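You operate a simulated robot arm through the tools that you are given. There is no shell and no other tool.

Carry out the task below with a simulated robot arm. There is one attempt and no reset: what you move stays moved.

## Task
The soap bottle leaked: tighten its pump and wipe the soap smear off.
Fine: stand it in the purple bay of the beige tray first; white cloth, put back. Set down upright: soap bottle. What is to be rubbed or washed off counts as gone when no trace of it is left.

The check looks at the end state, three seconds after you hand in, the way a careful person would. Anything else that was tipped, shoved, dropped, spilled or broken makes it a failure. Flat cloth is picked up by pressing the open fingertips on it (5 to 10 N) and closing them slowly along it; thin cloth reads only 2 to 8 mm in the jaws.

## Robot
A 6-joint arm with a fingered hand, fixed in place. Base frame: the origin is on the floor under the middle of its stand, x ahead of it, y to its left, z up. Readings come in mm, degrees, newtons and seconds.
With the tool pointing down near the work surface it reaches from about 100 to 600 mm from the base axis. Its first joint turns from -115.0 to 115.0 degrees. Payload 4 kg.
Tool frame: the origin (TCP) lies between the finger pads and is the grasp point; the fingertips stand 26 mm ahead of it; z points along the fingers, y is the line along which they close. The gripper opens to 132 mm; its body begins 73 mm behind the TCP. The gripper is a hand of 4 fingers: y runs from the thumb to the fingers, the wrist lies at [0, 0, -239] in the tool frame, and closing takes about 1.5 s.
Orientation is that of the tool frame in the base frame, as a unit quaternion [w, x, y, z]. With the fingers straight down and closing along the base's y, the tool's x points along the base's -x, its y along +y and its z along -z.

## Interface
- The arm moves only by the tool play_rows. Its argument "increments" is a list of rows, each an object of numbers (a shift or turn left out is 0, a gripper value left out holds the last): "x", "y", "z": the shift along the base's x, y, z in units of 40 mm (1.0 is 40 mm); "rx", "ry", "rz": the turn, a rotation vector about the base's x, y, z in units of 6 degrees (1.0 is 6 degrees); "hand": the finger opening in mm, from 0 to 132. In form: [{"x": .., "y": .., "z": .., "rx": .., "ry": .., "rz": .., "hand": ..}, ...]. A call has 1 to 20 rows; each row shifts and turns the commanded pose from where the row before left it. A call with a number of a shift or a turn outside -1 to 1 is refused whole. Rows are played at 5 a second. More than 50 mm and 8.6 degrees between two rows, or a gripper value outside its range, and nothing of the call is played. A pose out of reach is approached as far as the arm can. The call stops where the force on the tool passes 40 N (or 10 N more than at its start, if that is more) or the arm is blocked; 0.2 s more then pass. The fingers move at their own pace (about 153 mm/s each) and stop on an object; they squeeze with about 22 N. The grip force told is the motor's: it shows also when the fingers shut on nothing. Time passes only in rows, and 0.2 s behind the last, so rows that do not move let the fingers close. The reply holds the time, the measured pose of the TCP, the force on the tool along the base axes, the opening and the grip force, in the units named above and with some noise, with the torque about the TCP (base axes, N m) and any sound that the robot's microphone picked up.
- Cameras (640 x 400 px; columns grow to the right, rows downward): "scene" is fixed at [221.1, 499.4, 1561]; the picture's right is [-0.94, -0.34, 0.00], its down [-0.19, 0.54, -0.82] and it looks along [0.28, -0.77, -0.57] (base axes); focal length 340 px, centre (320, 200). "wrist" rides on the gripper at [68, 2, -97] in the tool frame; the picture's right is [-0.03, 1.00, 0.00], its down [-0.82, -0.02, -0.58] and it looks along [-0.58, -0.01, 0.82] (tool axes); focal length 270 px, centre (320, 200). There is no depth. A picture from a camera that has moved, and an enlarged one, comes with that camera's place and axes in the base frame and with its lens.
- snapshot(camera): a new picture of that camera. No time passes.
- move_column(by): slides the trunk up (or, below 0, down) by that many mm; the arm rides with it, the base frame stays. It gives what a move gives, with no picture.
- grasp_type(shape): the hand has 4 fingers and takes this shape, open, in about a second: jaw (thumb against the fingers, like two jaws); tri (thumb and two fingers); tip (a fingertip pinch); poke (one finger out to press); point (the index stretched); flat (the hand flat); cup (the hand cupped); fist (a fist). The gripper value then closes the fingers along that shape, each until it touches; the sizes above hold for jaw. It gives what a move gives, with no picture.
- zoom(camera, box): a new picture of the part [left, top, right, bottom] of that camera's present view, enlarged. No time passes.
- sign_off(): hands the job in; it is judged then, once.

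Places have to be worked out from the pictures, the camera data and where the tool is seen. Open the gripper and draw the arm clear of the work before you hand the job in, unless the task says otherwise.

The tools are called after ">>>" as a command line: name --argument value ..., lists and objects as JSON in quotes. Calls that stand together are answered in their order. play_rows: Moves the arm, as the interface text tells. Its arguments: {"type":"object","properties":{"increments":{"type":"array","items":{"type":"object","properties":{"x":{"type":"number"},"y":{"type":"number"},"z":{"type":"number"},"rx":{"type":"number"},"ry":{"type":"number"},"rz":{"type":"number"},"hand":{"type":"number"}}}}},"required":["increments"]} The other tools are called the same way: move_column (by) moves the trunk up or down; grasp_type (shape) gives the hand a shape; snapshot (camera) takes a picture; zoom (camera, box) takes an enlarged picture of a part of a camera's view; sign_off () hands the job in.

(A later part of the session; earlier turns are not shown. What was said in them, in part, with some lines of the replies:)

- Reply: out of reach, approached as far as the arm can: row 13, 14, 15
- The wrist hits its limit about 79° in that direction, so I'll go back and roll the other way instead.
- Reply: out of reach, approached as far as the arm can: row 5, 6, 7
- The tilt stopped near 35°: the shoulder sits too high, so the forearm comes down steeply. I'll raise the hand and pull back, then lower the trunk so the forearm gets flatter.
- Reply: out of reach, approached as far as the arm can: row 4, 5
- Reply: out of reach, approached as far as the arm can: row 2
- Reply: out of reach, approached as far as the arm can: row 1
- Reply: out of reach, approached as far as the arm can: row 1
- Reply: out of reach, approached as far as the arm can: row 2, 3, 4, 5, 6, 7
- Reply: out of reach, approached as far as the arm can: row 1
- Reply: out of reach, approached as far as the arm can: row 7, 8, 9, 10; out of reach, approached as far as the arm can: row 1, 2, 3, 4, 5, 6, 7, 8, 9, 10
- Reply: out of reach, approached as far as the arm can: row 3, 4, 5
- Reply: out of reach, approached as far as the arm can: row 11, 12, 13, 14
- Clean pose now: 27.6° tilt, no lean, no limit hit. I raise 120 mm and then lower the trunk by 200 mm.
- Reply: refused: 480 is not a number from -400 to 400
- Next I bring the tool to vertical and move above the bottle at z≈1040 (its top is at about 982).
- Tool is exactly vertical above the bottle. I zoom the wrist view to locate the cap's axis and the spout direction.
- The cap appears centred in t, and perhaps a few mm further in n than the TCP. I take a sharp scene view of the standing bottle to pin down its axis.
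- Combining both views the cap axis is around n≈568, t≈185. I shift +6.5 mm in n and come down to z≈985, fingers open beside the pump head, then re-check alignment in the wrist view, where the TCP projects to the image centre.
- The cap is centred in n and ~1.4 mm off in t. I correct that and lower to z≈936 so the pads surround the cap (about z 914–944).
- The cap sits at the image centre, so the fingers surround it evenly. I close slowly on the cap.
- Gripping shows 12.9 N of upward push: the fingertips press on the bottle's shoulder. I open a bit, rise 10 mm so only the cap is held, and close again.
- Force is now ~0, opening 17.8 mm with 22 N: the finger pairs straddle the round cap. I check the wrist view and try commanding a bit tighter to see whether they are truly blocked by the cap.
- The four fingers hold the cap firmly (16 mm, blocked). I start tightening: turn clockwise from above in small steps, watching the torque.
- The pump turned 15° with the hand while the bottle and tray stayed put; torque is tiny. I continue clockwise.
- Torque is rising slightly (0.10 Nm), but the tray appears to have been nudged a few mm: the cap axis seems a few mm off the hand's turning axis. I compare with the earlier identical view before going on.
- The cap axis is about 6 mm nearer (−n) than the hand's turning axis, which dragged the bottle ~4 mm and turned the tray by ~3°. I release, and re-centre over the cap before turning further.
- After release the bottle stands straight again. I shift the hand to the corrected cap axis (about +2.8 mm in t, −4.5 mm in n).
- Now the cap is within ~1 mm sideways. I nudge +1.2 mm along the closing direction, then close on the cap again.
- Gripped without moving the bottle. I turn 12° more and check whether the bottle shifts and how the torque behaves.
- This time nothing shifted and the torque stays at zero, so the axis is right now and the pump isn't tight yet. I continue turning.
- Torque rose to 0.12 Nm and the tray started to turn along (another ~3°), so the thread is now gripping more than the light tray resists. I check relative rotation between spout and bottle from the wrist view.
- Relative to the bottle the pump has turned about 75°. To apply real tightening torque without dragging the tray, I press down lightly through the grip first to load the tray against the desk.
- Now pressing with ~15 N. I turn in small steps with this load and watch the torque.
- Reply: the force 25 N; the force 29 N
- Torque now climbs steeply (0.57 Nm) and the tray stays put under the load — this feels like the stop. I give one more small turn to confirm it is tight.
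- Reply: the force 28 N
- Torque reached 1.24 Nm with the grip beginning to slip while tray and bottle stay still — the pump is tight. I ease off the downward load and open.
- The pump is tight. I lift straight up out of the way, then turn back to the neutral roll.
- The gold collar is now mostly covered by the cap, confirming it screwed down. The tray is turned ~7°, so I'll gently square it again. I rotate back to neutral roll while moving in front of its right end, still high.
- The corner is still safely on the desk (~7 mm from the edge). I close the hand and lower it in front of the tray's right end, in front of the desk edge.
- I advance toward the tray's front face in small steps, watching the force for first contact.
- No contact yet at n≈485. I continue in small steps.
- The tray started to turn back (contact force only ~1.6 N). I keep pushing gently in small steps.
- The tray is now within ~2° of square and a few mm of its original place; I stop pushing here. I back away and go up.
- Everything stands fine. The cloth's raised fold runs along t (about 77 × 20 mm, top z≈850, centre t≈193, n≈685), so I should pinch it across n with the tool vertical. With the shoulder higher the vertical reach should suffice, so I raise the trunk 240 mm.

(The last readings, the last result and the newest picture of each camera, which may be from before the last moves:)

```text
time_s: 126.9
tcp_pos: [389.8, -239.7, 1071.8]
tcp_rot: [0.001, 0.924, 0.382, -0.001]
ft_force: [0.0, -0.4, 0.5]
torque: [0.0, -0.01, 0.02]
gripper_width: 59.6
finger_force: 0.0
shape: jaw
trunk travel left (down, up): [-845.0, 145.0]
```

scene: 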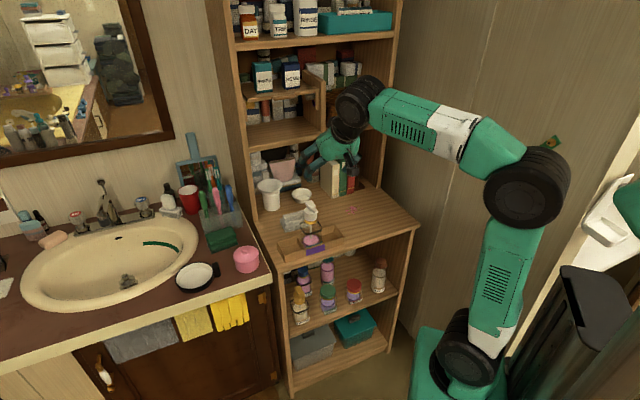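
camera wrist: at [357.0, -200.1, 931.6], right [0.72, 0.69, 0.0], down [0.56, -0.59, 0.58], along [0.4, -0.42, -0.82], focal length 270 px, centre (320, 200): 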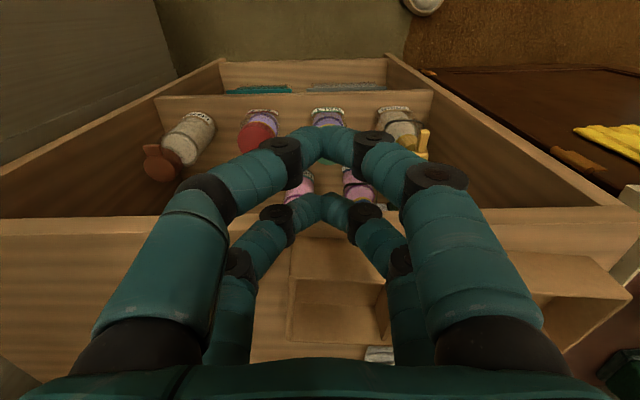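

The hand is now rolled so it closes along n. I move over the cloth, high above the bottle.

>>> play_rows --increments '[{"x": 0.808, "y": -0.4}, {"x": 0.808, "y": -0.4}, {"x": 0.808, "y": -0.4}, {"x": 0.808, "y": -0.4}, {"x": 0.808, "y": -0.4}, {"x": 0.808, "y": -0.4}, {"x": 0.808, "y": -0.4}, {}]'

>>> snapshot --camera "wrist"

>>> snapshot --camera "scene"

```text
time_s: 128.7
tcp_pos: [616.8, -350.8, 1072.3]
tcp_rot: [0.0, 0.924, 0.383, -0.001]
ft_force: [-0.6, 0.0, -0.3]
torque: [0.0, 0.01, -0.01]
gripper_width: 59.8
finger_force: 0.1
shape: jaw
trunk travel left (down, up): [-845.0, 145.0]
```

```text
taken
camera wrist: at [666.8, -303.8, 1168.4], right [0.69, -0.72, 0.0], down [-0.59, -0.56, 0.58], along [-0.42, -0.4, -0.82], focal length 270 px, centre (320, 200)
```

wrist: 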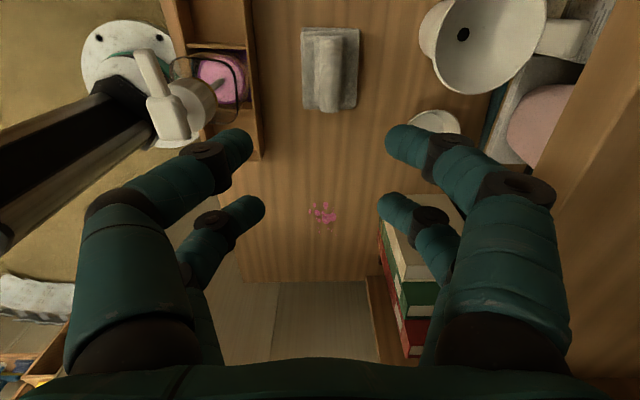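

```text
taken
```

scene: 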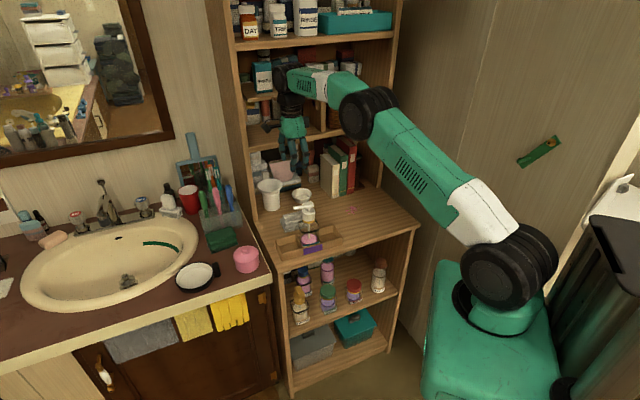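

The arm reaches vertically above the cloth. I zoom on the cloth to locate the ridge precisely relative to the hand.

>>> zoom --camera "wrist" --box '[280, 10, 380, 130]'

>>> zoom --camera "wrist" --box '[280, 170, 370, 260]'

>>> zoom --camera "scene" --box '[250, 100, 350, 240]'

```text
3.33 times, centred on (330, 70) of wrist
camera zoom: at [666.8, -303.8, 1168.4], right [0.69, -0.72, 0.0], down [-0.59, -0.56, 0.58], along [-0.42, -0.4, -0.82], focal length 901 px, centre (287, 633)
```

zoom: 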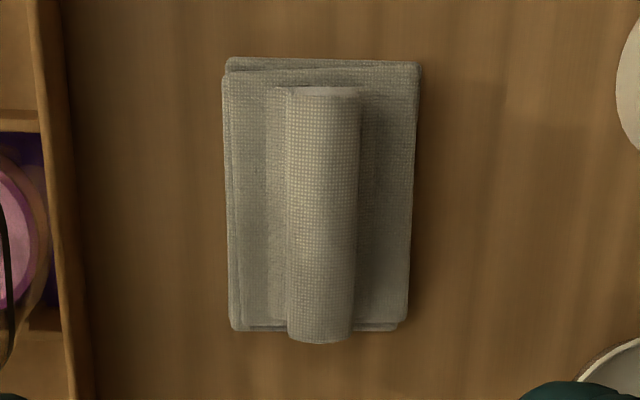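

```text
4.44 times, centred on (325, 215) of wrist
camera zoom: at [666.8, -303.8, 1168.4], right [0.69, -0.72, 0.0], down [-0.59, -0.56, 0.58], along [-0.42, -0.4, -0.82], focal length 1201 px, centre (298, 133)
```

zoom: 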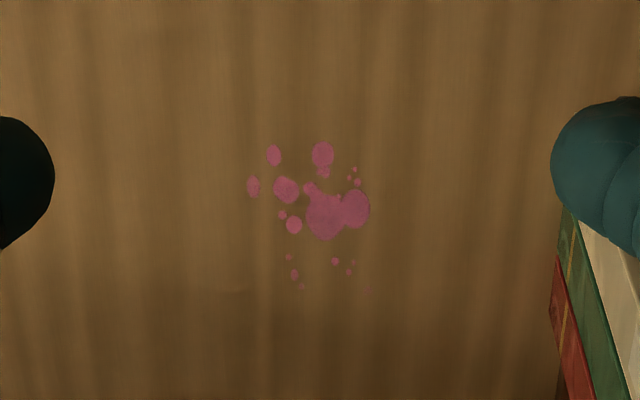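

```text
2.86 times, centred on (300, 170) of scene
camera zoom: at [221.1, 499.4, 1561.0], right [-0.94, -0.34, 0.0], down [-0.19, 0.54, -0.82], along [0.28, -0.77, -0.57], focal length 971 px, centre (377, 286)
```

zoom: 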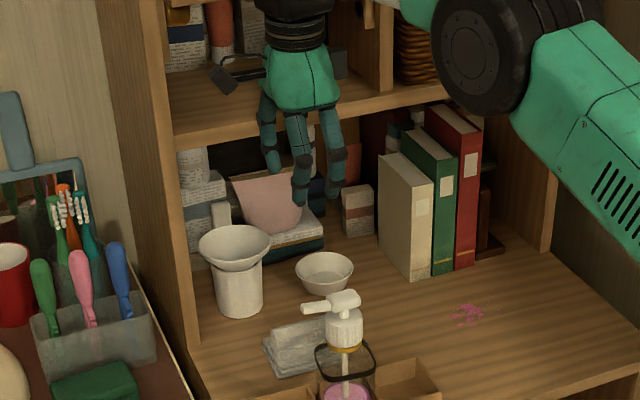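

The ridge is centred near n≈697, t≈194 in this view (23 mm thick), and the smear spans about n 658–712, t −85…−9. I move over the ridge and down to z≈900.

>>> play_rows --increments '[{"x": 0.15, "y": -0.08, "z": -0.7}, {"x": 0.15, "y": -0.08, "z": -0.9}, {"z": -0.9}, {"z": -0.9}, {"z": -0.9}, {}]'

>>> snapshot --camera "wrist"

>>> zoom --camera "scene" --box '[240, 130, 350, 250]'

```text
time_s: 130.1
tcp_pos: [627.7, -358.4, 898.9]
tcp_rot: [0.001, 0.924, 0.382, 0.0]
ft_force: [0.0, -0.3, 0.0]
torque: [-0.02, 0.02, -0.02]
gripper_width: 59.7
finger_force: 0.1
shape: jaw
trunk travel left (down, up): [-845.0, 145.0]
```

```text
taken
camera wrist: at [678.5, -310.1, 995.4], right [0.69, -0.72, 0.0], down [-0.59, -0.56, 0.58], along [-0.42, -0.4, -0.82], focal length 270 px, centre (320, 200)
```

wrist: 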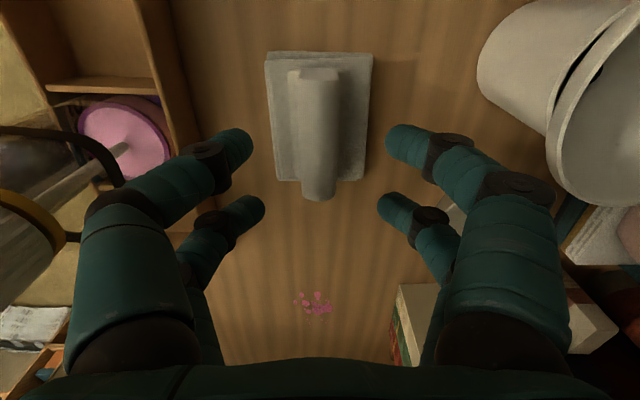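

```text
3.33 times, centred on (295, 190) of scene
camera zoom: at [221.1, 499.4, 1561.0], right [-0.94, -0.34, 0.0], down [-0.19, 0.54, -0.82], along [0.28, -0.77, -0.57], focal length 1133 px, centre (403, 233)
```

zoom: 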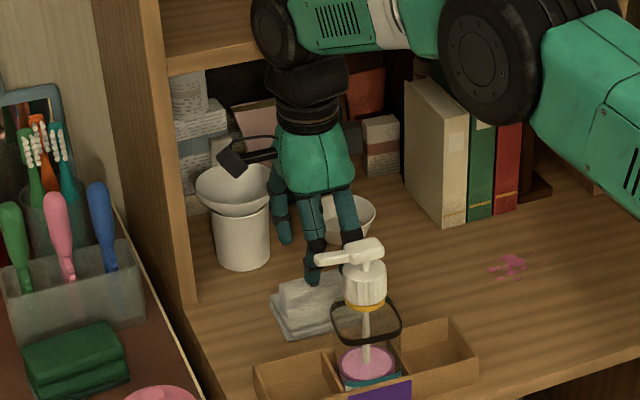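

The funnel jar is well clear. I zoom to fine-tune the ridge centring between the fingers.

>>> zoom --camera "wrist" --box '[230, 40, 410, 220]'

```text
2.22 times, centred on (320, 130) of wrist
camera zoom: at [678.5, -310.1, 995.4], right [0.69, -0.72, 0.0], down [-0.59, -0.56, 0.58], along [-0.42, -0.4, -0.82], focal length 601 px, centre (320, 356)
```

zoom: 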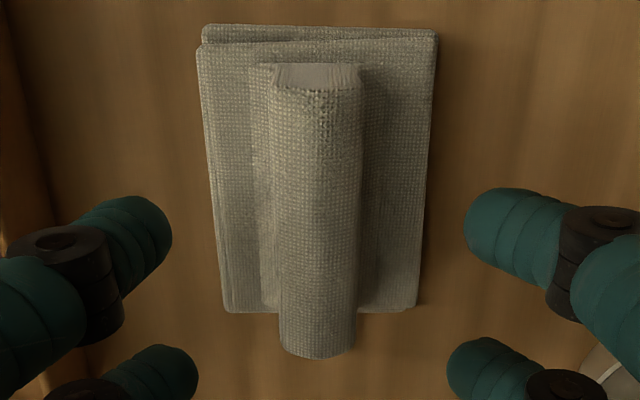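

The ridge is centred between the fingers; I shift +6 mm along t to the ridge's middle and lower so the fingertips stop just above the folded base.

>>> play_rows --increments '[{"x": 0.105, "y": 0.107, "z": -0.3}, {"z": -0.4}, {"z": -0.4}, {}]'

>>> snapshot --camera "wrist"

>>> zoom --camera "scene" --box '[260, 160, 340, 240]'

```text
time_s: 131.1
tcp_pos: [632.7, -354.8, 854.9]
tcp_rot: [0.001, 0.924, 0.382, 0.0]
ft_force: [-0.6, -0.8, -0.4]
torque: [0.03, -0.03, 0.02]
gripper_width: 59.6
finger_force: 0.2
shape: jaw
trunk travel left (down, up): [-845.0, 145.0]
```

```text
taken
camera wrist: at [683.7, -306.4, 951.4], right [0.69, -0.72, 0.0], down [-0.59, -0.56, 0.58], along [-0.42, -0.4, -0.82], focal length 270 px, centre (320, 200)
```

wrist: 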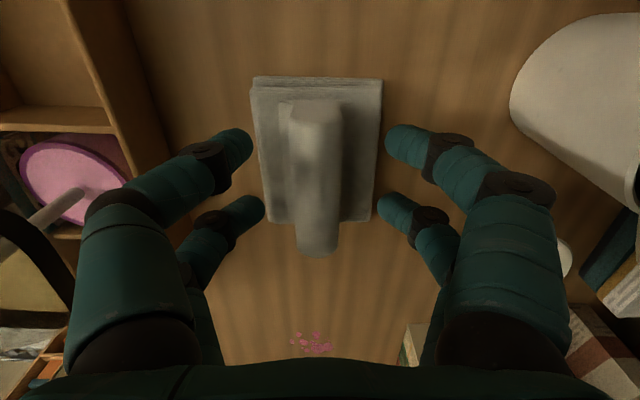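

```text
5.00 times, centred on (300, 200) of scene
camera zoom: at [221.1, 499.4, 1561.0], right [-0.94, -0.34, 0.0], down [-0.19, 0.54, -0.82], along [0.28, -0.77, -0.57], focal length 1700 px, centre (420, 200)
```

zoom: 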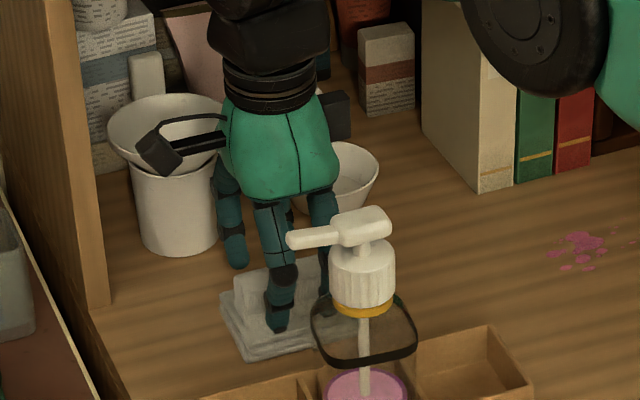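

The fingers straddle the fold. I close slowly onto it.

>>> play_rows --increments '[{"hand": 52}, {"hand": 44}, {"hand": 36}, {"hand": 30}, {"hand": 24}, {"hand": 18}, {"hand": 12}, {}, {}, {}]'

>>> snapshot --camera "wrist"

>>> zoom --camera "scene" --box '[260, 160, 340, 240]'

```text
time_s: 133.3
tcp_pos: [633.3, -354.3, 855.7]
tcp_rot: [0.002, 0.924, 0.383, 0.0]
ft_force: [0.0, 0.2, 0.4]
torque: [-0.01, -0.01, -0.01]
gripper_width: 17.8
finger_force: 22.3
shape: jaw
trunk travel left (down, up): [-845.0, 145.0]
```

```text
taken
camera wrist: at [683.7, -306.4, 951.3], right [0.69, -0.72, 0.0], down [-0.59, -0.56, 0.58], along [-0.42, -0.4, -0.82], focal length 270 px, centre (320, 200)
```

wrist: 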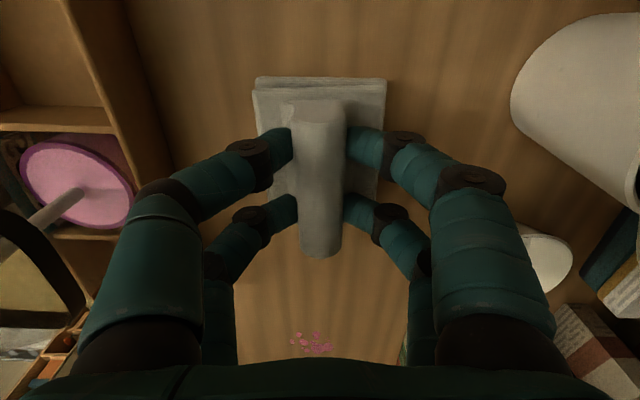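

```text
5.00 times, centred on (300, 200) of scene
camera zoom: at [221.1, 499.4, 1561.0], right [-0.94, -0.34, 0.0], down [-0.19, 0.54, -0.82], along [0.28, -0.77, -0.57], focal length 1700 px, centre (420, 200)
```

zoom: 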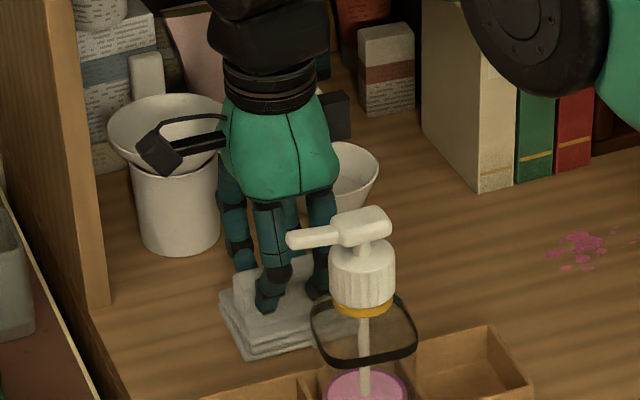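

The fold is held (17.8 mm, blocked). I note the pick pose (633, −354, 856) for putting it back, and lift slowly.

>>> play_rows --increments '[{"z": 0.15}, {"z": 0.25}, {"z": 0.25}, {"z": 0.25}, {}]'

>>> snapshot --camera "wrist"

>>> zoom --camera "scene" --box '[260, 150, 340, 240]'

```text
time_s: 134.5
tcp_pos: [632.9, -354.6, 891.9]
tcp_rot: [0.001, 0.924, 0.382, -0.001]
ft_force: [0.4, -0.7, 0.0]
torque: [-0.01, 0.01, 0.0]
gripper_width: 18.1
finger_force: 21.7
shape: jaw
trunk travel left (down, up): [-845.0, 145.0]
```

```text
taken
camera wrist: at [683.6, -306.1, 988.0], right [0.69, -0.72, 0.0], down [-0.59, -0.56, 0.58], along [-0.42, -0.4, -0.82], focal length 270 px, centre (320, 200)
```

wrist: 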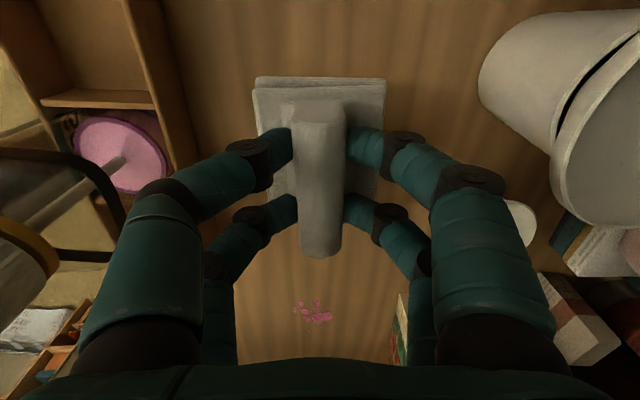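

```text
4.44 times, centred on (300, 195) of scene
camera zoom: at [221.1, 499.4, 1561.0], right [-0.94, -0.34, 0.0], down [-0.19, 0.54, -0.82], along [0.28, -0.77, -0.57], focal length 1511 px, centre (409, 222)
```

zoom: 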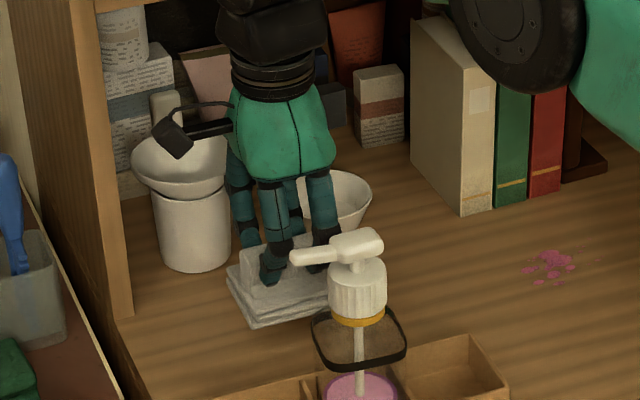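

The cloth hangs rigidly from the grip. I raise a little more and carry it over the smear (centre about t −47, n 685).

>>> play_rows --increments '[{"z": 0.4}, {"x": -0.3, "y": -0.27}, {"x": -0.646, "y": -0.575}, {"x": -0.646, "y": -0.575}, {"x": -0.646, "y": -0.575}, {"x": -0.646, "y": -0.575}, {"x": -0.646, "y": -0.575}, {"x": -0.646, "y": -0.575}, {"x": -0.346, "y": -0.305}, {}]'

>>> snapshot --camera "wrist"

>>> zoom --camera "scene" --box '[280, 120, 420, 240]'

```text
time_s: 136.7
tcp_pos: [451.1, -516.3, 909.0]
tcp_rot: [0.0, 0.924, 0.383, 0.0]
ft_force: [0.3, -0.1, 0.6]
torque: [0.0, 0.0, -0.02]
gripper_width: 18.5
finger_force: 21.8
shape: jaw
trunk travel left (down, up): [-845.0, 145.0]
```

```text
taken
camera wrist: at [502.9, -467.4, 1004.3], right [0.69, -0.72, 0.0], down [-0.59, -0.56, 0.58], along [-0.42, -0.4, -0.82], focal length 270 px, centre (320, 200)
```

wrist: 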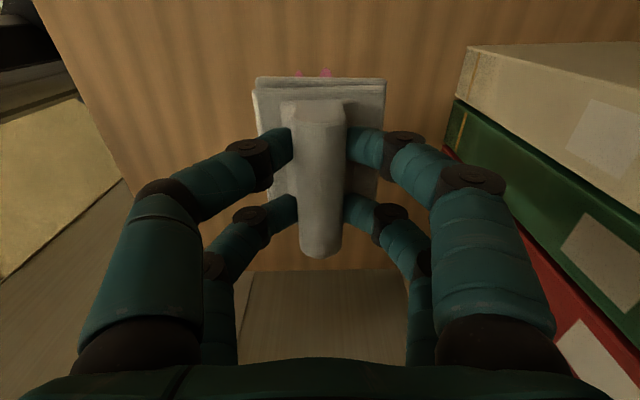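

```text
3.33 times, centred on (350, 180) of scene
camera zoom: at [221.1, 499.4, 1561.0], right [-0.94, -0.34, 0.0], down [-0.19, 0.54, -0.82], along [0.28, -0.77, -0.57], focal length 1133 px, centre (220, 267)
```

zoom: 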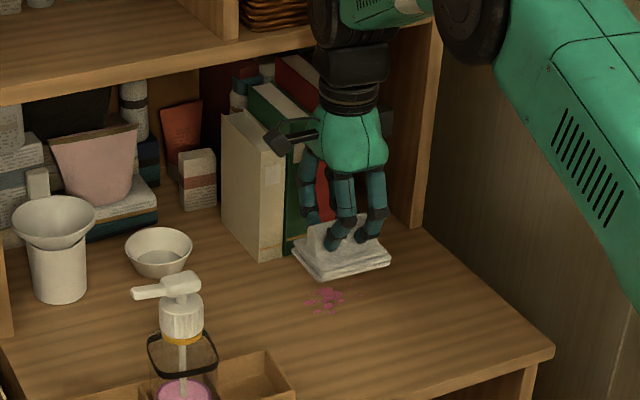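

The cloth is right above the smear (TCP t −48, n 684). I lower it to the desk and press gently.

>>> play_rows --increments '[{"z": -0.4}, {"z": -0.4}, {"z": -0.4}, {"z": -0.08}, {}]'

>>> play_rows --increments '[{"z": -0.06}, {}]'

```text
time_s: 137.9
tcp_pos: [451.0, -514.8, 855.3]
tcp_rot: [0.001, 0.924, 0.383, 0.0]
ft_force: [-0.3, -0.5, -1.1]
torque: [0.02, 0.02, 0.02]
gripper_width: 18.0
finger_force: 22.5
shape: jaw
trunk travel left (down, up): [-845.0, 145.0]
```

```text
time_s: 138.5
tcp_pos: [452.4, -515.1, 854.8]
tcp_rot: [0.001, 0.924, 0.382, -0.001]
ft_force: [-0.3, 0.4, 3.0]
torque: [0.02, -0.03, -0.04]
gripper_width: 17.9
finger_force: 22.3
shape: jaw
trunk travel left (down, up): [-845.0, 145.0]
```

Contact at 3 N. A little more pressure, then I start rubbing.

>>> play_rows --increments '[{"z": -0.04}, {}]'

```text
time_s: 139.1
tcp_pos: [451.0, -515.3, 854.9]
tcp_rot: [0.002, 0.924, 0.382, 0.0]
ft_force: [-1.1, 0.9, 10.1]
torque: [0.08, 0.03, 0.01]
gripper_width: 18.4
finger_force: 21.7
shape: jaw
trunk travel left (down, up): [-845.0, 145.0]
```

Pressing with ~10 N. I rub back and forth along t over the smear.

>>> play_rows --increments '[{"x": 0.22, "y": 0.222}, {"x": 0.22, "y": 0.222}, {"x": -0.22, "y": -0.222}, {"x": -0.22, "y": -0.222}, {"x": -0.22, "y": -0.222}, {"x": -0.22, "y": -0.222}, {"x": 0.22, "y": 0.222}, {"x": 0.22, "y": 0.222}, {"x": 0.22, "y": 0.222}, {"x": 0.22, "y": 0.222}, {"x": -0.22, "y": -0.222}, {"x": -0.22, "y": -0.222}, {}]'

>>> zoom --camera "scene" --box '[310, 160, 400, 230]'

```text
time_s: 141.9
tcp_pos: [450.8, -513.4, 853.7]
tcp_rot: [0.001, 0.924, 0.382, 0.0]
ft_force: [6.8, 5.6, 17.3]
torque: [0.16, -0.09, 0.01]
gripper_width: 18.7
finger_force: 21.9
shape: jaw
trunk travel left (down, up): [-845.0, 145.0]
```

```text
5.71 times, centred on (355, 195) of scene
camera zoom: at [221.1, 499.4, 1561.0], right [-0.94, -0.34, 0.0], down [-0.19, 0.54, -0.82], along [0.28, -0.77, -0.57], focal length 1942 px, centre (120, 229)
```

zoom: 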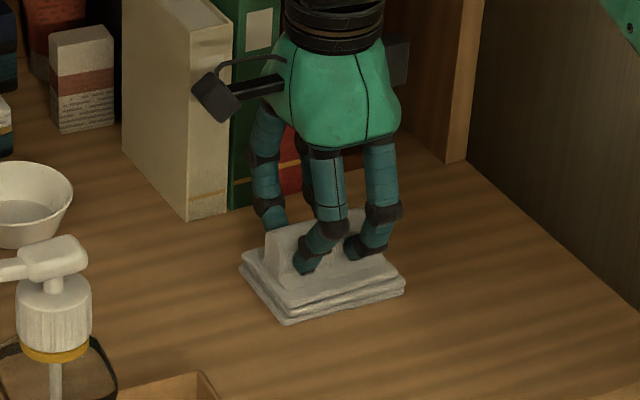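

Nothing pink is visible around the cloth. The press rose to 17 N, so I ease it slightly and continue with strokes shifted in +n and −n to cover the edges.

>>> play_rows --increments '[{"z": 0.02}, {"x": 0.266, "y": -0.264}, {"x": 0.22, "y": 0.222}, {"x": 0.22, "y": 0.222}, {"x": -0.22, "y": -0.222}, {"x": -0.22, "y": -0.222}, {"x": -0.22, "y": -0.222}, {"x": -0.22, "y": -0.222}, {"x": 0.22, "y": 0.222}, {"x": 0.22, "y": 0.222}, {}]'

>>> play_rows --increments '[{"x": -0.266, "y": 0.264}, {"x": -0.266, "y": 0.264}, {"x": 0.22, "y": 0.222}, {"x": 0.22, "y": 0.222}, {"x": -0.22, "y": -0.222}, {"x": -0.22, "y": -0.222}, {"x": -0.22, "y": -0.222}, {"x": -0.22, "y": -0.222}, {"x": 0.22, "y": 0.222}, {"x": 0.22, "y": 0.222}, {"x": 0.266, "y": -0.264}, {}]'

>>> zoom --camera "scene" --box '[310, 160, 400, 230]'

```text
time_s: 144.3
tcp_pos: [461.9, -525.8, 853.9]
tcp_rot: [0.002, 0.924, 0.383, -0.001]
ft_force: [-3.4, -3.2, 8.2]
torque: [-0.02, 0.06, 0.03]
gripper_width: 18.6
finger_force: 22.6
shape: jaw
trunk travel left (down, up): [-845.0, 145.0]
```

```text
time_s: 146.9
tcp_pos: [452.7, -514.6, 853.9]
tcp_rot: [0.001, 0.924, 0.383, -0.001]
ft_force: [-2.7, 3.1, 5.9]
torque: [0.15, 0.07, 0.03]
gripper_width: 18.8
finger_force: 22.2
shape: jaw
trunk travel left (down, up): [-845.0, 145.0]
```

```text
5.71 times, centred on (355, 195) of scene
camera zoom: at [221.1, 499.4, 1561.0], right [-0.94, -0.34, 0.0], down [-0.19, 0.54, -0.82], along [0.28, -0.77, -0.57], focal length 1942 px, centre (120, 229)
```

zoom: 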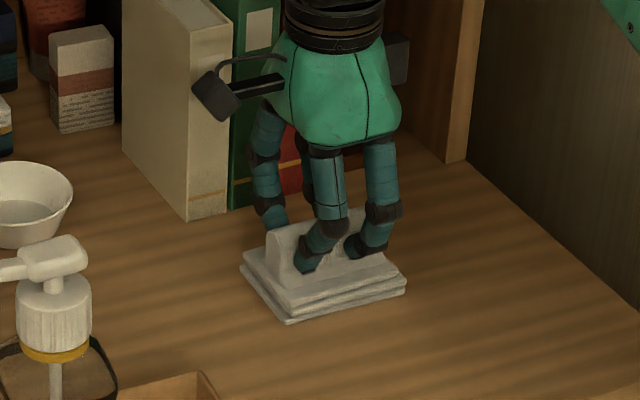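

I lift the cloth and move it aside toward +t to inspect the desk beneath.

>>> play_rows --increments '[{"z": 0.3}, {"z": 0.6}, {"z": 0.6}, {"x": 0.6, "y": 0.6}, {"x": 0.7, "y": 0.7}, {"x": 0.7, "y": 0.7}, {}]'

>>> zoom --camera "scene" --box '[325, 180, 385, 225]'

>>> snapshot --camera "wrist"

```text
time_s: 148.5
tcp_pos: [533.9, -435.0, 914.8]
tcp_rot: [0.001, 0.924, 0.383, -0.001]
ft_force: [-0.4, -1.3, 0.2]
torque: [0.02, 0.01, 0.02]
gripper_width: 18.4
finger_force: 22.2
shape: jaw
trunk travel left (down, up): [-845.0, 145.0]
```

```text
8.89 times, centred on (355, 202) of scene
camera zoom: at [221.1, 499.4, 1561.0], right [-0.94, -0.34, 0.0], down [-0.19, 0.54, -0.82], along [0.28, -0.77, -0.57], focal length 3021 px, centre (9, 178)
```

zoom: 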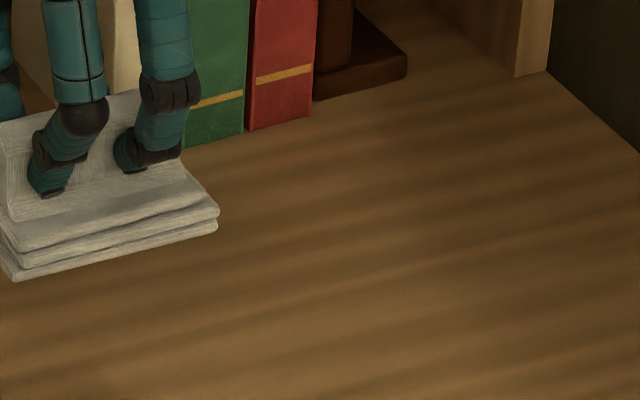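

```text
taken
camera wrist: at [583.8, -385.8, 1009.8], right [0.69, -0.72, 0.0], down [-0.59, -0.56, 0.58], along [-0.42, -0.4, -0.82], focal length 270 px, centre (320, 200)
```

wrist: 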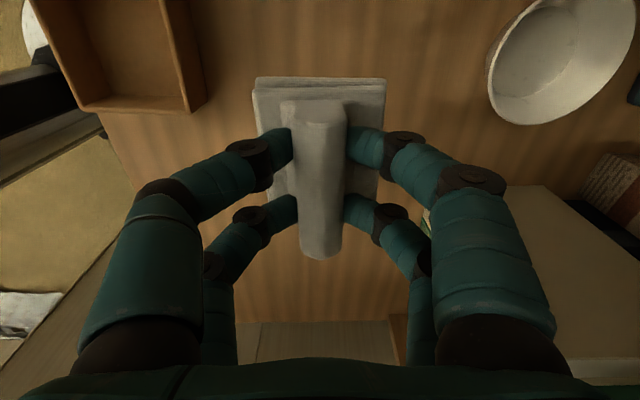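

The desk looks completely clean where the smear was. I carry the cloth back to its original spot.

>>> play_rows --increments '[{"x": 0.5, "y": 0.416}, {"x": 0.65, "y": 0.55}, {"x": 0.65, "y": 0.55}, {"x": 0.64, "y": 0.546}, {}]'

>>> zoom --camera "scene" --box '[260, 150, 390, 240]'

>>> zoom --camera "scene" --box '[325, 180, 385, 225]'

```text
time_s: 149.7
tcp_pos: [629.8, -352.2, 914.3]
tcp_rot: [0.0, 0.924, 0.383, -0.001]
ft_force: [0.2, 0.8, -0.4]
torque: [-0.02, 0.0, 0.02]
gripper_width: 18.4
finger_force: 22.2
shape: jaw
trunk travel left (down, up): [-845.0, 145.0]
```

```text
4.44 times, centred on (325, 195) of scene
camera zoom: at [221.1, 499.4, 1561.0], right [-0.94, -0.34, 0.0], down [-0.19, 0.54, -0.82], along [0.28, -0.77, -0.57], focal length 1511 px, centre (298, 222)
```

zoom: 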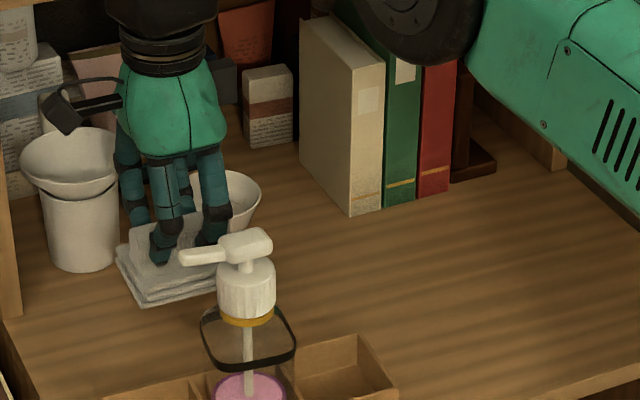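

```text
8.89 times, centred on (355, 202) of scene
camera zoom: at [221.1, 499.4, 1561.0], right [-0.94, -0.34, 0.0], down [-0.19, 0.54, -0.82], along [0.28, -0.77, -0.57], focal length 3021 px, centre (9, 178)
```

zoom: 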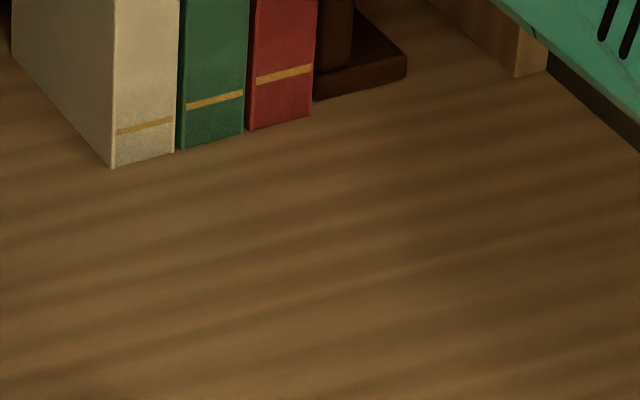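

The desk is spotless. I lower the cloth to its original place.

>>> play_rows --increments '[{"x": 0.03, "y": -0.01, "z": -0.4}, {"z": -0.5}, {"z": -0.4}, {"z": -0.1}, {}]'

>>> play_rows --increments '[{"z": -0.04}, {}]'

```text
time_s: 150.9
tcp_pos: [630.7, -352.6, 857.4]
tcp_rot: [0.001, 0.924, 0.383, -0.001]
ft_force: [-0.3, -0.3, 0.0]
torque: [-0.01, -0.02, 0.01]
gripper_width: 18.5
finger_force: 22.6
shape: jaw
trunk travel left (down, up): [-845.0, 145.0]
```

```text
time_s: 151.5
tcp_pos: [631.9, -352.9, 855.3]
tcp_rot: [0.001, 0.924, 0.383, -0.001]
ft_force: [0.2, 0.2, -0.2]
torque: [0.0, 0.01, 0.0]
gripper_width: 18.6
finger_force: 22.1
shape: jaw
trunk travel left (down, up): [-845.0, 145.0]
```

Almost down; 1 mm more until it touches.

>>> play_rows --increments '[{"z": -0.03}, {}]'

```text
time_s: 152.1
tcp_pos: [631.3, -352.5, 854.3]
tcp_rot: [0.001, 0.924, 0.383, -0.001]
ft_force: [-0.2, 0.3, 0.2]
torque: [0.01, 0.01, 0.01]
gripper_width: 18.9
finger_force: 22.0
shape: jaw
trunk travel left (down, up): [-845.0, 145.0]
```

>>> play_rows --increments '[{"z": -0.03}, {}]'

```text
time_s: 152.7
tcp_pos: [631.3, -352.3, 854.4]
tcp_rot: [0.001, 0.924, 0.382, 0.0]
ft_force: [0.8, 0.3, 3.9]
torque: [0.02, 0.0, 0.02]
gripper_width: 18.9
finger_force: 22.4
shape: jaw
trunk travel left (down, up): [-845.0, 145.0]
```

The cloth is down (4 N contact). I open the fingers gently.

>>> play_rows --increments '[{"hand": 24}, {"hand": 32}, {"hand": 42}, {"hand": 54}, {}, {}]'

>>> snapshot --camera "wrist"

```text
time_s: 154.1
tcp_pos: [630.4, -352.3, 853.3]
tcp_rot: [0.001, 0.924, 0.382, -0.001]
ft_force: [-0.5, 0.4, -0.7]
torque: [0.0, -0.03, -0.01]
gripper_width: 53.1
finger_force: 0.1
shape: jaw
trunk travel left (down, up): [-845.0, 145.0]
```

```text
taken
camera wrist: at [681.7, -304.6, 949.5], right [0.69, -0.72, 0.0], down [-0.59, -0.56, 0.58], along [-0.42, -0.4, -0.82], focal length 270 px, centre (320, 200)
```

wrist: 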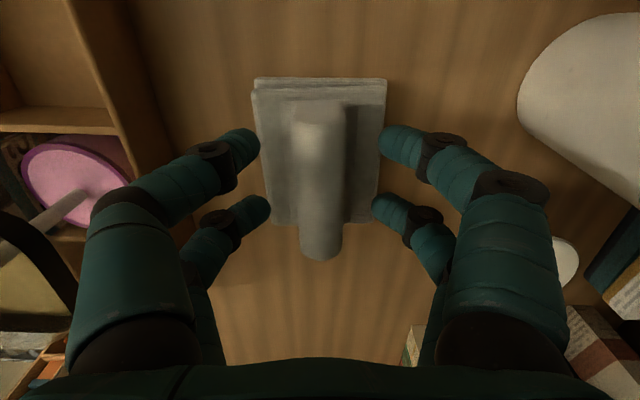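

Released cleanly. I rise straight up and look at the result.

>>> play_rows --increments '[{"z": 0.4}, {"z": 0.8}, {"z": 0.9}, {"z": 0.9}, {"z": 0.9}, {"z": 0.9}, {"z": 0.6}, {}]'

>>> snapshot --camera "wrist"

>>> zoom --camera "scene" --box '[245, 165, 385, 270]'

```text
time_s: 155.9
tcp_pos: [630.6, -354.0, 1069.5]
tcp_rot: [0.001, 0.924, 0.382, 0.0]
ft_force: [0.0, -0.2, 0.3]
torque: [-0.01, 0.02, -0.02]
gripper_width: 53.7
finger_force: 0.1
shape: jaw
trunk travel left (down, up): [-845.0, 145.0]
```

```text
taken
camera wrist: at [681.8, -305.2, 1165.7], right [0.69, -0.72, 0.0], down [-0.59, -0.56, 0.58], along [-0.42, -0.4, -0.82], focal length 270 px, centre (320, 200)
```

wrist: 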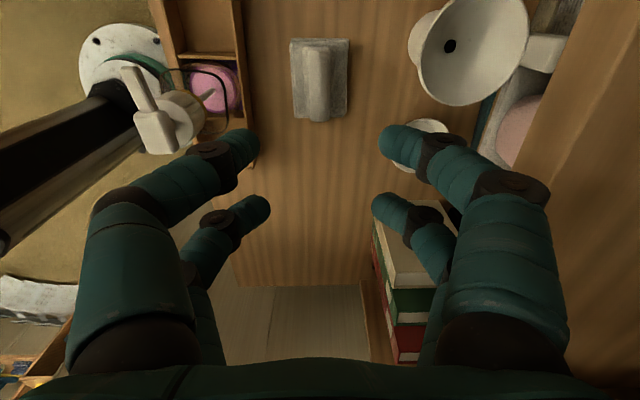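

```text
3.81 times, centred on (315, 218) of scene
camera zoom: at [221.1, 499.4, 1561.0], right [-0.94, -0.34, 0.0], down [-0.19, 0.54, -0.82], along [0.28, -0.77, -0.57], focal length 1295 px, centre (339, 133)
```

zoom: 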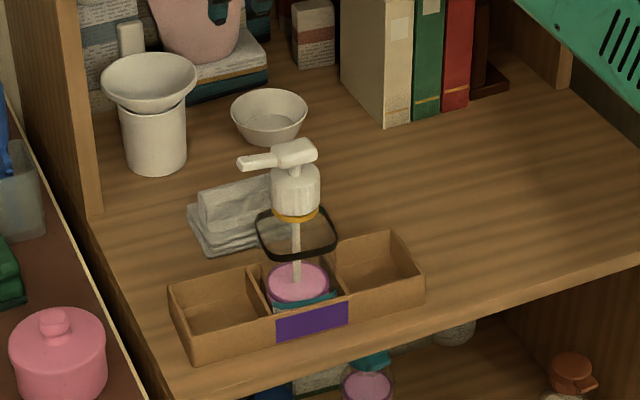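

The cloth is back in place, desk clean, bottle standing in the bay. I take a closer look at the wiped area and the pump from above before withdrawing.

>>> zoom --camera "wrist" --box '[250, 130, 380, 280]'

>>> zoom --camera "scene" --box '[285, 195, 335, 255]'

```text
2.67 times, centred on (315, 205) of wrist
camera zoom: at [681.8, -305.2, 1165.7], right [0.69, -0.72, 0.0], down [-0.59, -0.56, 0.58], along [-0.42, -0.4, -0.82], focal length 721 px, centre (333, 187)
```

zoom: 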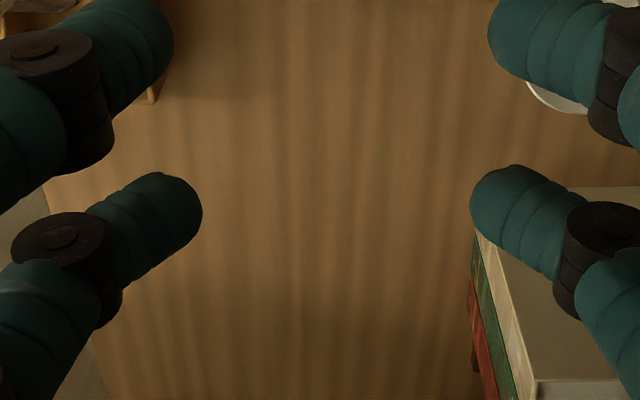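

```text
6.67 times, centred on (310, 225) of scene
camera zoom: at [221.1, 499.4, 1561.0], right [-0.94, -0.34, 0.0], down [-0.19, 0.54, -0.82], along [0.28, -0.77, -0.57], focal length 2266 px, centre (387, 33)
```

zoom: 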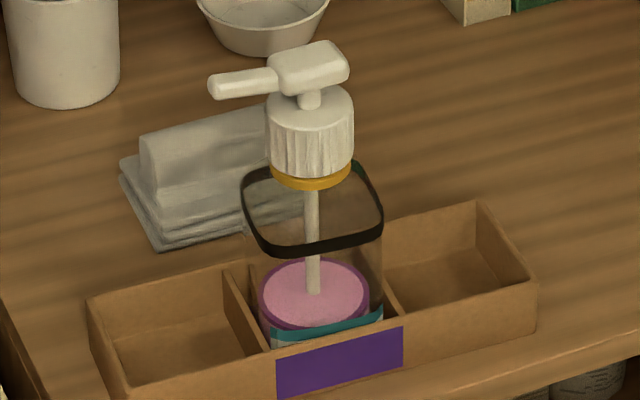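

No trace of the smear remains, the bottle stands upright in the purple bay with the pump screwed down, and the cloth is back. I withdraw the arm high and clear of the work.

>>> play_rows --increments '[{"z": 0.5, "hand": 100}, {"z": 0.5}, {"x": -0.6, "y": 0.4, "z": 0.2}, {"x": -0.7, "y": 0.5, "z": 0.2}, {"x": -0.7, "y": 0.5}, {"x": -0.7, "y": 0.5}, {"x": -0.7, "y": 0.5}, {"x": -0.7, "y": 0.4}, {"x": -0.7, "y": 0.3}, {"x": -0.7, "y": 0.0}, {}]'

>>> snapshot --camera "scene"

>>> zoom --camera "scene" --box '[240, 150, 420, 280]'

```text
time_s: 158.3
tcp_pos: [616.2, -349.8, 1113.0]
tcp_rot: [0.0, 0.924, 0.383, -0.002]
ft_force: [-0.9, 0.0, -0.4]
torque: [-0.01, -0.01, 0.02]
gripper_width: 99.7
finger_force: 0.1
shape: jaw
out of reach, approached as far as the arm can: row 1, 2, 3, 4, 5, 6, 7, 8, 9, 10
trunk travel left (down, up): [-845.0, 145.0]
```

```text
taken
```

scene: 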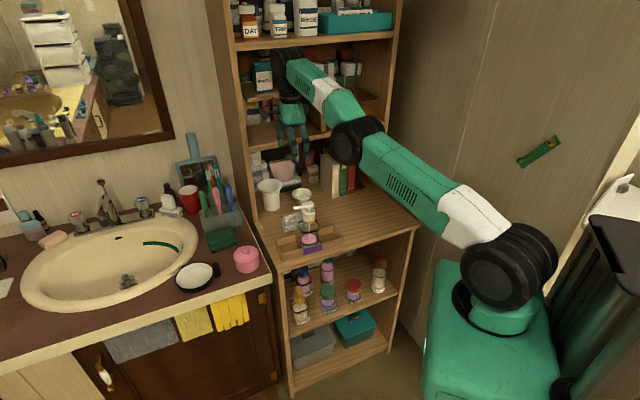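

```text
3.08 times, centred on (330, 215) of scene
camera zoom: at [221.1, 499.4, 1561.0], right [-0.94, -0.34, 0.0], down [-0.19, 0.54, -0.82], along [0.28, -0.77, -0.57], focal length 1046 px, centre (289, 154)
```

zoom: 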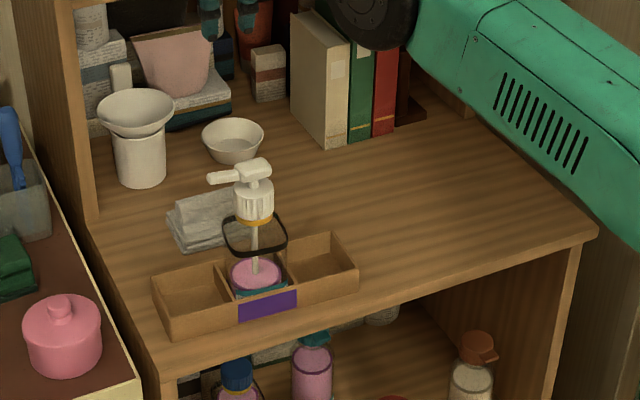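

The arm was at its reach limit when rising, so it stopped at z≈1113. Nothing was disturbed; I retry by moving inward first with a slight descent.

>>> play_rows --increments '[{"x": -0.3, "y": 0.17, "z": -0.2}, {"x": -0.4, "y": 0.25, "z": -0.2}, {"x": -0.5, "y": 0.3}, {"x": -0.5, "y": 0.3}, {}]'

```text
time_s: 159.5
tcp_pos: [617.4, -350.3, 1112.9]
tcp_rot: [0.001, 0.924, 0.383, -0.001]
ft_force: [-0.4, -0.6, -0.3]
torque: [0.01, 0.02, 0.0]
gripper_width: 100.0
finger_force: 0.1
shape: jaw
out of reach, approached as far as the arm can: row 1, 2, 3, 4
trunk travel left (down, up): [-845.0, 145.0]
```

The elbow seems fully straight. I try a purely downward move, which should bend it (tips stay well above the cloth).

>>> play_rows --increments '[{"z": -0.5}, {"z": -0.5}, {}]'

```text
time_s: 160.3
tcp_pos: [625.6, -356.0, 1076.5]
tcp_rot: [-0.001, 0.924, 0.383, -0.002]
ft_force: [0.1, 0.2, 0.1]
torque: [-0.02, -0.03, -0.02]
gripper_width: 100.0
finger_force: 0.0
shape: jaw
out of reach, approached as far as the arm can: row 1, 2
trunk travel left (down, up): [-845.0, 145.0]
```

It follows the reach sphere down. I go a bit lower, to a height that worked before, then inward.

>>> play_rows --increments '[{"z": -0.5}, {"z": -0.5}, {"x": -0.2, "y": 0.1}, {"x": -0.3, "y": 0.15}, {}]'

```text
time_s: 161.5
tcp_pos: [631.5, -361.8, 1040.4]
tcp_rot: [0.001, 0.924, 0.382, 0.0]
ft_force: [-0.3, -0.2, 1.0]
torque: [0.02, 0.0, 0.01]
gripper_width: 100.2
finger_force: 0.1
shape: jaw
out of reach, approached as far as the arm can: row 1, 2, 3, 4
trunk travel left (down, up): [-845.0, 145.0]
```

Still straight. Near a straight elbow a small inward shift needs a large bend, so I try very small inward steps that grow gradually.

>>> play_rows --increments '[{"x": -0.01, "y": 0.006, "z": -0.004}, {"x": -0.01, "y": 0.006, "z": -0.004}, {"x": -0.01, "y": 0.006, "z": -0.004}, {"x": -0.02, "y": 0.012, "z": -0.007}, {"x": -0.02, "y": 0.012, "z": -0.007}, {"x": -0.03, "y": 0.017, "z": -0.01}, {"x": -0.03, "y": 0.017, "z": -0.01}, {"x": -0.05, "y": 0.03, "z": -0.017}, {"x": -0.05, "y": 0.03, "z": -0.017}, {"x": -0.08, "y": 0.046, "z": -0.027}, {"x": -0.1, "y": 0.057, "z": -0.033}, {"x": -0.1, "y": 0.057, "z": -0.033}, {}]'

```text
time_s: 164.3
tcp_pos: [631.0, -361.4, 1039.6]
tcp_rot: [0.001, 0.924, 0.383, -0.001]
ft_force: [-0.3, -0.4, 0.0]
torque: [-0.03, 0.03, 0.0]
gripper_width: 99.5
finger_force: 0.1
shape: jaw
out of reach, approached as far as the arm can: row 5, 8, 10, 11, 12
trunk travel left (down, up): [-845.0, 145.0]
```

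The arm resists moving inward. I narrow the hand and try one larger combined step (down and inward) to get the elbow to bend; there is ample height above the cloth.

>>> play_rows --increments '[{"hand": 60}, {"x": -0.5, "y": 0.29, "z": -0.8}, {}]'

>>> snapshot --camera "scene"

```text
time_s: 165.1
tcp_pos: [633.3, -362.5, 1027.3]
tcp_rot: [-0.001, 0.924, 0.382, -0.002]
ft_force: [-0.6, 0.3, -0.5]
torque: [-0.02, -0.02, 0.0]
gripper_width: 60.6
finger_force: 0.1
shape: jaw
out of reach, approached as far as the arm can: row 2
trunk travel left (down, up): [-845.0, 145.0]
```

```text
taken
```

scene: 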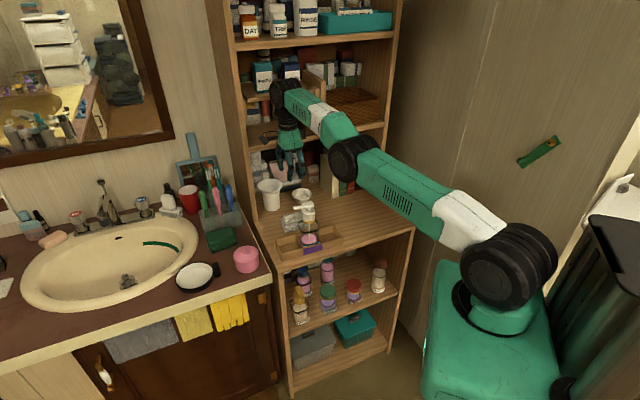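

In the picture the elbow looks slightly bent the wrong way (past straight), which blocks inward motion. I stretch outward a few millimetres to straighten it, then move down so it bends the normal way.

>>> play_rows --increments '[{"x": 0.15, "y": -0.09, "z": 0.03}, {"z": -0.3}, {"z": -0.5}, {"z": -0.5}, {"x": -0.05, "y": 0.03, "z": -0.4}, {}]'

```text
time_s: 166.5
tcp_pos: [642.2, -368.9, 961.4]
tcp_rot: [0.0, 0.924, 0.383, -0.001]
ft_force: [-0.5, 0.3, 0.2]
torque: [0.01, 0.01, -0.03]
gripper_width: 60.3
finger_force: 0.0
shape: jaw
out of reach, approached as far as the arm can: row 1, 3, 5
trunk travel left (down, up): [-845.0, 145.0]
```

I test a small inward step here.

>>> play_rows --increments '[{"x": -0.1, "y": 0.06}, {"x": -0.2, "y": 0.115}, {}]'

```text
time_s: 167.3
tcp_pos: [641.4, -367.7, 960.4]
tcp_rot: [0.0, 0.924, 0.382, -0.001]
ft_force: [-0.1, -0.1, -0.8]
torque: [-0.03, -0.02, -0.01]
gripper_width: 60.7
finger_force: 0.0
shape: jaw
out of reach, approached as far as the arm can: row 1, 2
trunk travel left (down, up): [-845.0, 145.0]
```

Still blocked inward. I test a small sideways step and a small tilt to learn what is limiting.

>>> play_rows --increments '[{"x": 0.176, "y": 0.177}, {}]'

>>> play_rows --increments '[{"rx": 0.35, "ry": 0.355}, {"rx": 0.35, "ry": 0.355}, {}]'

```text
time_s: 167.9
tcp_pos: [648.8, -360.5, 959.7]
tcp_rot: [0.0, 0.924, 0.383, -0.001]
ft_force: [0.2, -0.3, 0.7]
torque: [0.06, 0.02, -0.01]
gripper_width: 60.8
finger_force: 0.1
shape: jaw
trunk travel left (down, up): [-845.0, 145.0]
```

```text
time_s: 168.7
tcp_pos: [627.0, -349.0, 958.4]
tcp_rot: [-0.047, 0.923, 0.382, -0.021]
ft_force: [0.5, -0.5, 0.0]
torque: [-0.03, 0.01, -0.03]
gripper_width: 60.6
finger_force: 0.0
shape: jaw
out of reach, approached as far as the arm can: row 1, 2
trunk travel left (down, up): [-845.0, 145.0]
```

Tilting works but the wrist cannot come inward; moving down seems to straighten the elbow back gradually. I raise the trunk 140 mm so I have free room to command a long downward move.

>>> move_column --by 140

>>> play_rows --increments '[{"z": -0.5}, {"z": -0.5}, {"z": -0.5}, {"z": -0.5}, {}]'

```text
time_s: 170.4
tcp_pos: [627.2, -349.2, 1098.3]
tcp_rot: [-0.048, 0.923, 0.382, -0.02]
ft_force: [0.3, -0.1, -0.1]
torque: [-0.03, -0.03, -0.02]
gripper_width: 60.4
finger_force: 0.0
shape: jaw
trunk travel left (down, up): [-985.0, 5.0]
```

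```text
time_s: 171.6
tcp_pos: [627.8, -349.2, 1018.4]
tcp_rot: [-0.047, 0.922, 0.383, -0.021]
ft_force: [-0.3, 0.4, 0.6]
torque: [-0.02, 0.02, 0.02]
gripper_width: 60.5
finger_force: 0.1
shape: jaw
trunk travel left (down, up): [-985.0, 5.0]
```

That worked without hitting the limit. Now I try inward again.

>>> play_rows --increments '[{"z": -0.3}, {"x": -0.1, "y": 0.06}, {"x": -0.2, "y": 0.115}, {"x": -0.3, "y": 0.17}, {}]'

```text
time_s: 172.8
tcp_pos: [628.5, -348.2, 1006.2]
tcp_rot: [-0.047, 0.923, 0.382, -0.02]
ft_force: [1.1, 0.1, 0.3]
torque: [-0.04, -0.02, 0.02]
gripper_width: 60.7
finger_force: 0.0
shape: jaw
out of reach, approached as far as the arm can: row 2, 3, 4
trunk travel left (down, up): [-985.0, 5.0]
```

I try again to pass the straight position properly: push outward against the limit (only a few mm possible), keep pressing outward while moving down, then come inward.

>>> play_rows --increments '[{"x": 0.15, "y": -0.083}, {"x": 0.15, "y": -0.083}, {"x": 0.08, "y": -0.045, "z": -0.4}, {"x": 0.05, "y": -0.03, "z": -0.5}, {"z": -0.5}, {"x": -0.05, "y": 0.03, "z": -0.4}, {"x": -0.1, "y": 0.06, "z": -0.2}, {}]'

```text
time_s: 174.6
tcp_pos: [622.6, -344.2, 927.1]
tcp_rot: [-0.048, 0.923, 0.382, -0.021]
ft_force: [-0.5, 0.6, 0.5]
torque: [0.03, 0.01, 0.0]
gripper_width: 60.5
finger_force: 0.1
shape: jaw
out of reach, approached as far as the arm can: row 1, 2, 3, 4
trunk travel left (down, up): [-985.0, 5.0]
```

The last inward rows were accepted. I continue inward.

>>> play_rows --increments '[{"x": -0.15, "y": 0.085}, {"x": -0.25, "y": 0.14}, {"x": -0.3, "y": 0.17}, {}]'

```text
time_s: 175.6
tcp_pos: [594.3, -328.3, 928.4]
tcp_rot: [-0.048, 0.922, 0.383, -0.02]
ft_force: [0.3, -0.2, -0.3]
torque: [0.01, 0.03, 0.0]
gripper_width: 60.4
finger_force: 0.1
shape: jaw
trunk travel left (down, up): [-985.0, 5.0]
```

The elbow is free again. The hand is near the bottle's height, so I rise first before moving further in.

>>> play_rows --increments '[{"z": 0.6}, {"z": 0.8}, {"z": 0.8}, {"z": 0.8}, {"z": 0.8}, {}]'

>>> snapshot --camera "scene"

```text
time_s: 177.0
tcp_pos: [592.4, -329.2, 1080.0]
tcp_rot: [-0.048, 0.923, 0.381, -0.021]
ft_force: [1.0, -0.2, 0.2]
torque: [0.0, -0.01, -0.03]
gripper_width: 60.3
finger_force: 0.0
shape: jaw
trunk travel left (down, up): [-985.0, 5.0]
```

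```text
taken
```

scene: 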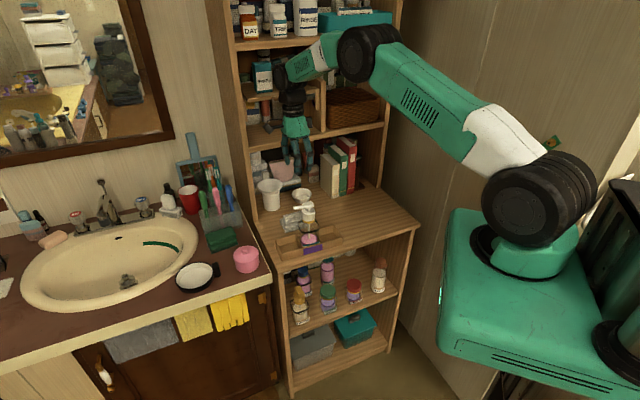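

Elbow is up again and all is fine. Now I withdraw inward at this height (fingertips above the pump) to clear the desk.

>>> play_rows --increments '[{"x": -0.6, "y": 0.3, "z": 0.3}, {"x": -0.7, "y": 0.4, "z": 0.3}, {"x": -0.8, "y": 0.4, "z": 0.2}, {"x": -0.8, "y": 0.4}, {"x": -0.8, "y": 0.3}, {"x": -0.8, "y": 0.2}, {"x": -0.8, "y": 0.1}, {"hand": 110}, {}]'

>>> snapshot --camera "scene"

>>> zoom --camera "scene" --box '[240, 150, 420, 280]'

```text
time_s: 179.0
tcp_pos: [380.8, -245.6, 1111.9]
tcp_rot: [-0.047, 0.923, 0.382, -0.02]
ft_force: [-0.2, -0.3, 0.0]
torque: [0.0, -0.04, 0.02]
gripper_width: 109.5
finger_force: 0.0
shape: jaw
trunk travel left (down, up): [-985.0, 5.0]
```

```text
taken
```

scene: 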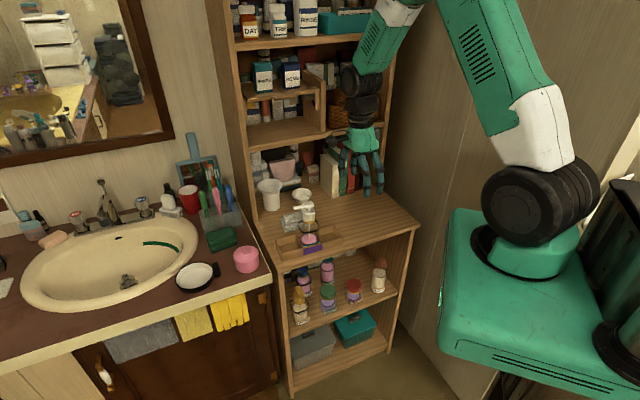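

```text
3.08 times, centred on (330, 215) of scene
camera zoom: at [221.1, 499.4, 1561.0], right [-0.94, -0.34, 0.0], down [-0.19, 0.54, -0.82], along [0.28, -0.77, -0.57], focal length 1046 px, centre (289, 154)
```

zoom: 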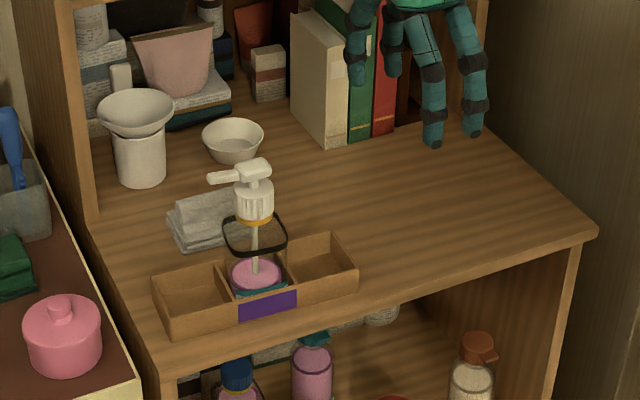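

The hand is open and clear of the desk. The bottle is upright in the purple bay with its pump tight, the smear is gone, and the cloth is back in its spot. I hand in.

>>> sign_off

```text
The job is handed in.
```

The job is handed in: the soap bottle is standing upright in the purple bay, its pump is tight, and the smear is gone. The white cloth is back in its spot, and I haven't had the result of the check.

- **Pump:** I turned it clockwise by roughly a quarter turn relative to the bottle. At the end it resisted at about 1.2 Nm and my grip began to slip, so I took it as tight. The cap now sits lower over the gold collar, and the spout points sideways along the shelf instead of to the front.
- **Smear:** I rubbed it off the desk with the white cloth. No pink showed afterwards in either camera.
- **Tray:** Tightening the pump twisted the tray by about 7°. I pushed it most of the way back, but it is still turned a few degrees and sits roughly 5–8 mm from where it started.

Nothing else on the desk appeared to move. The hand is open and clear of the desk.
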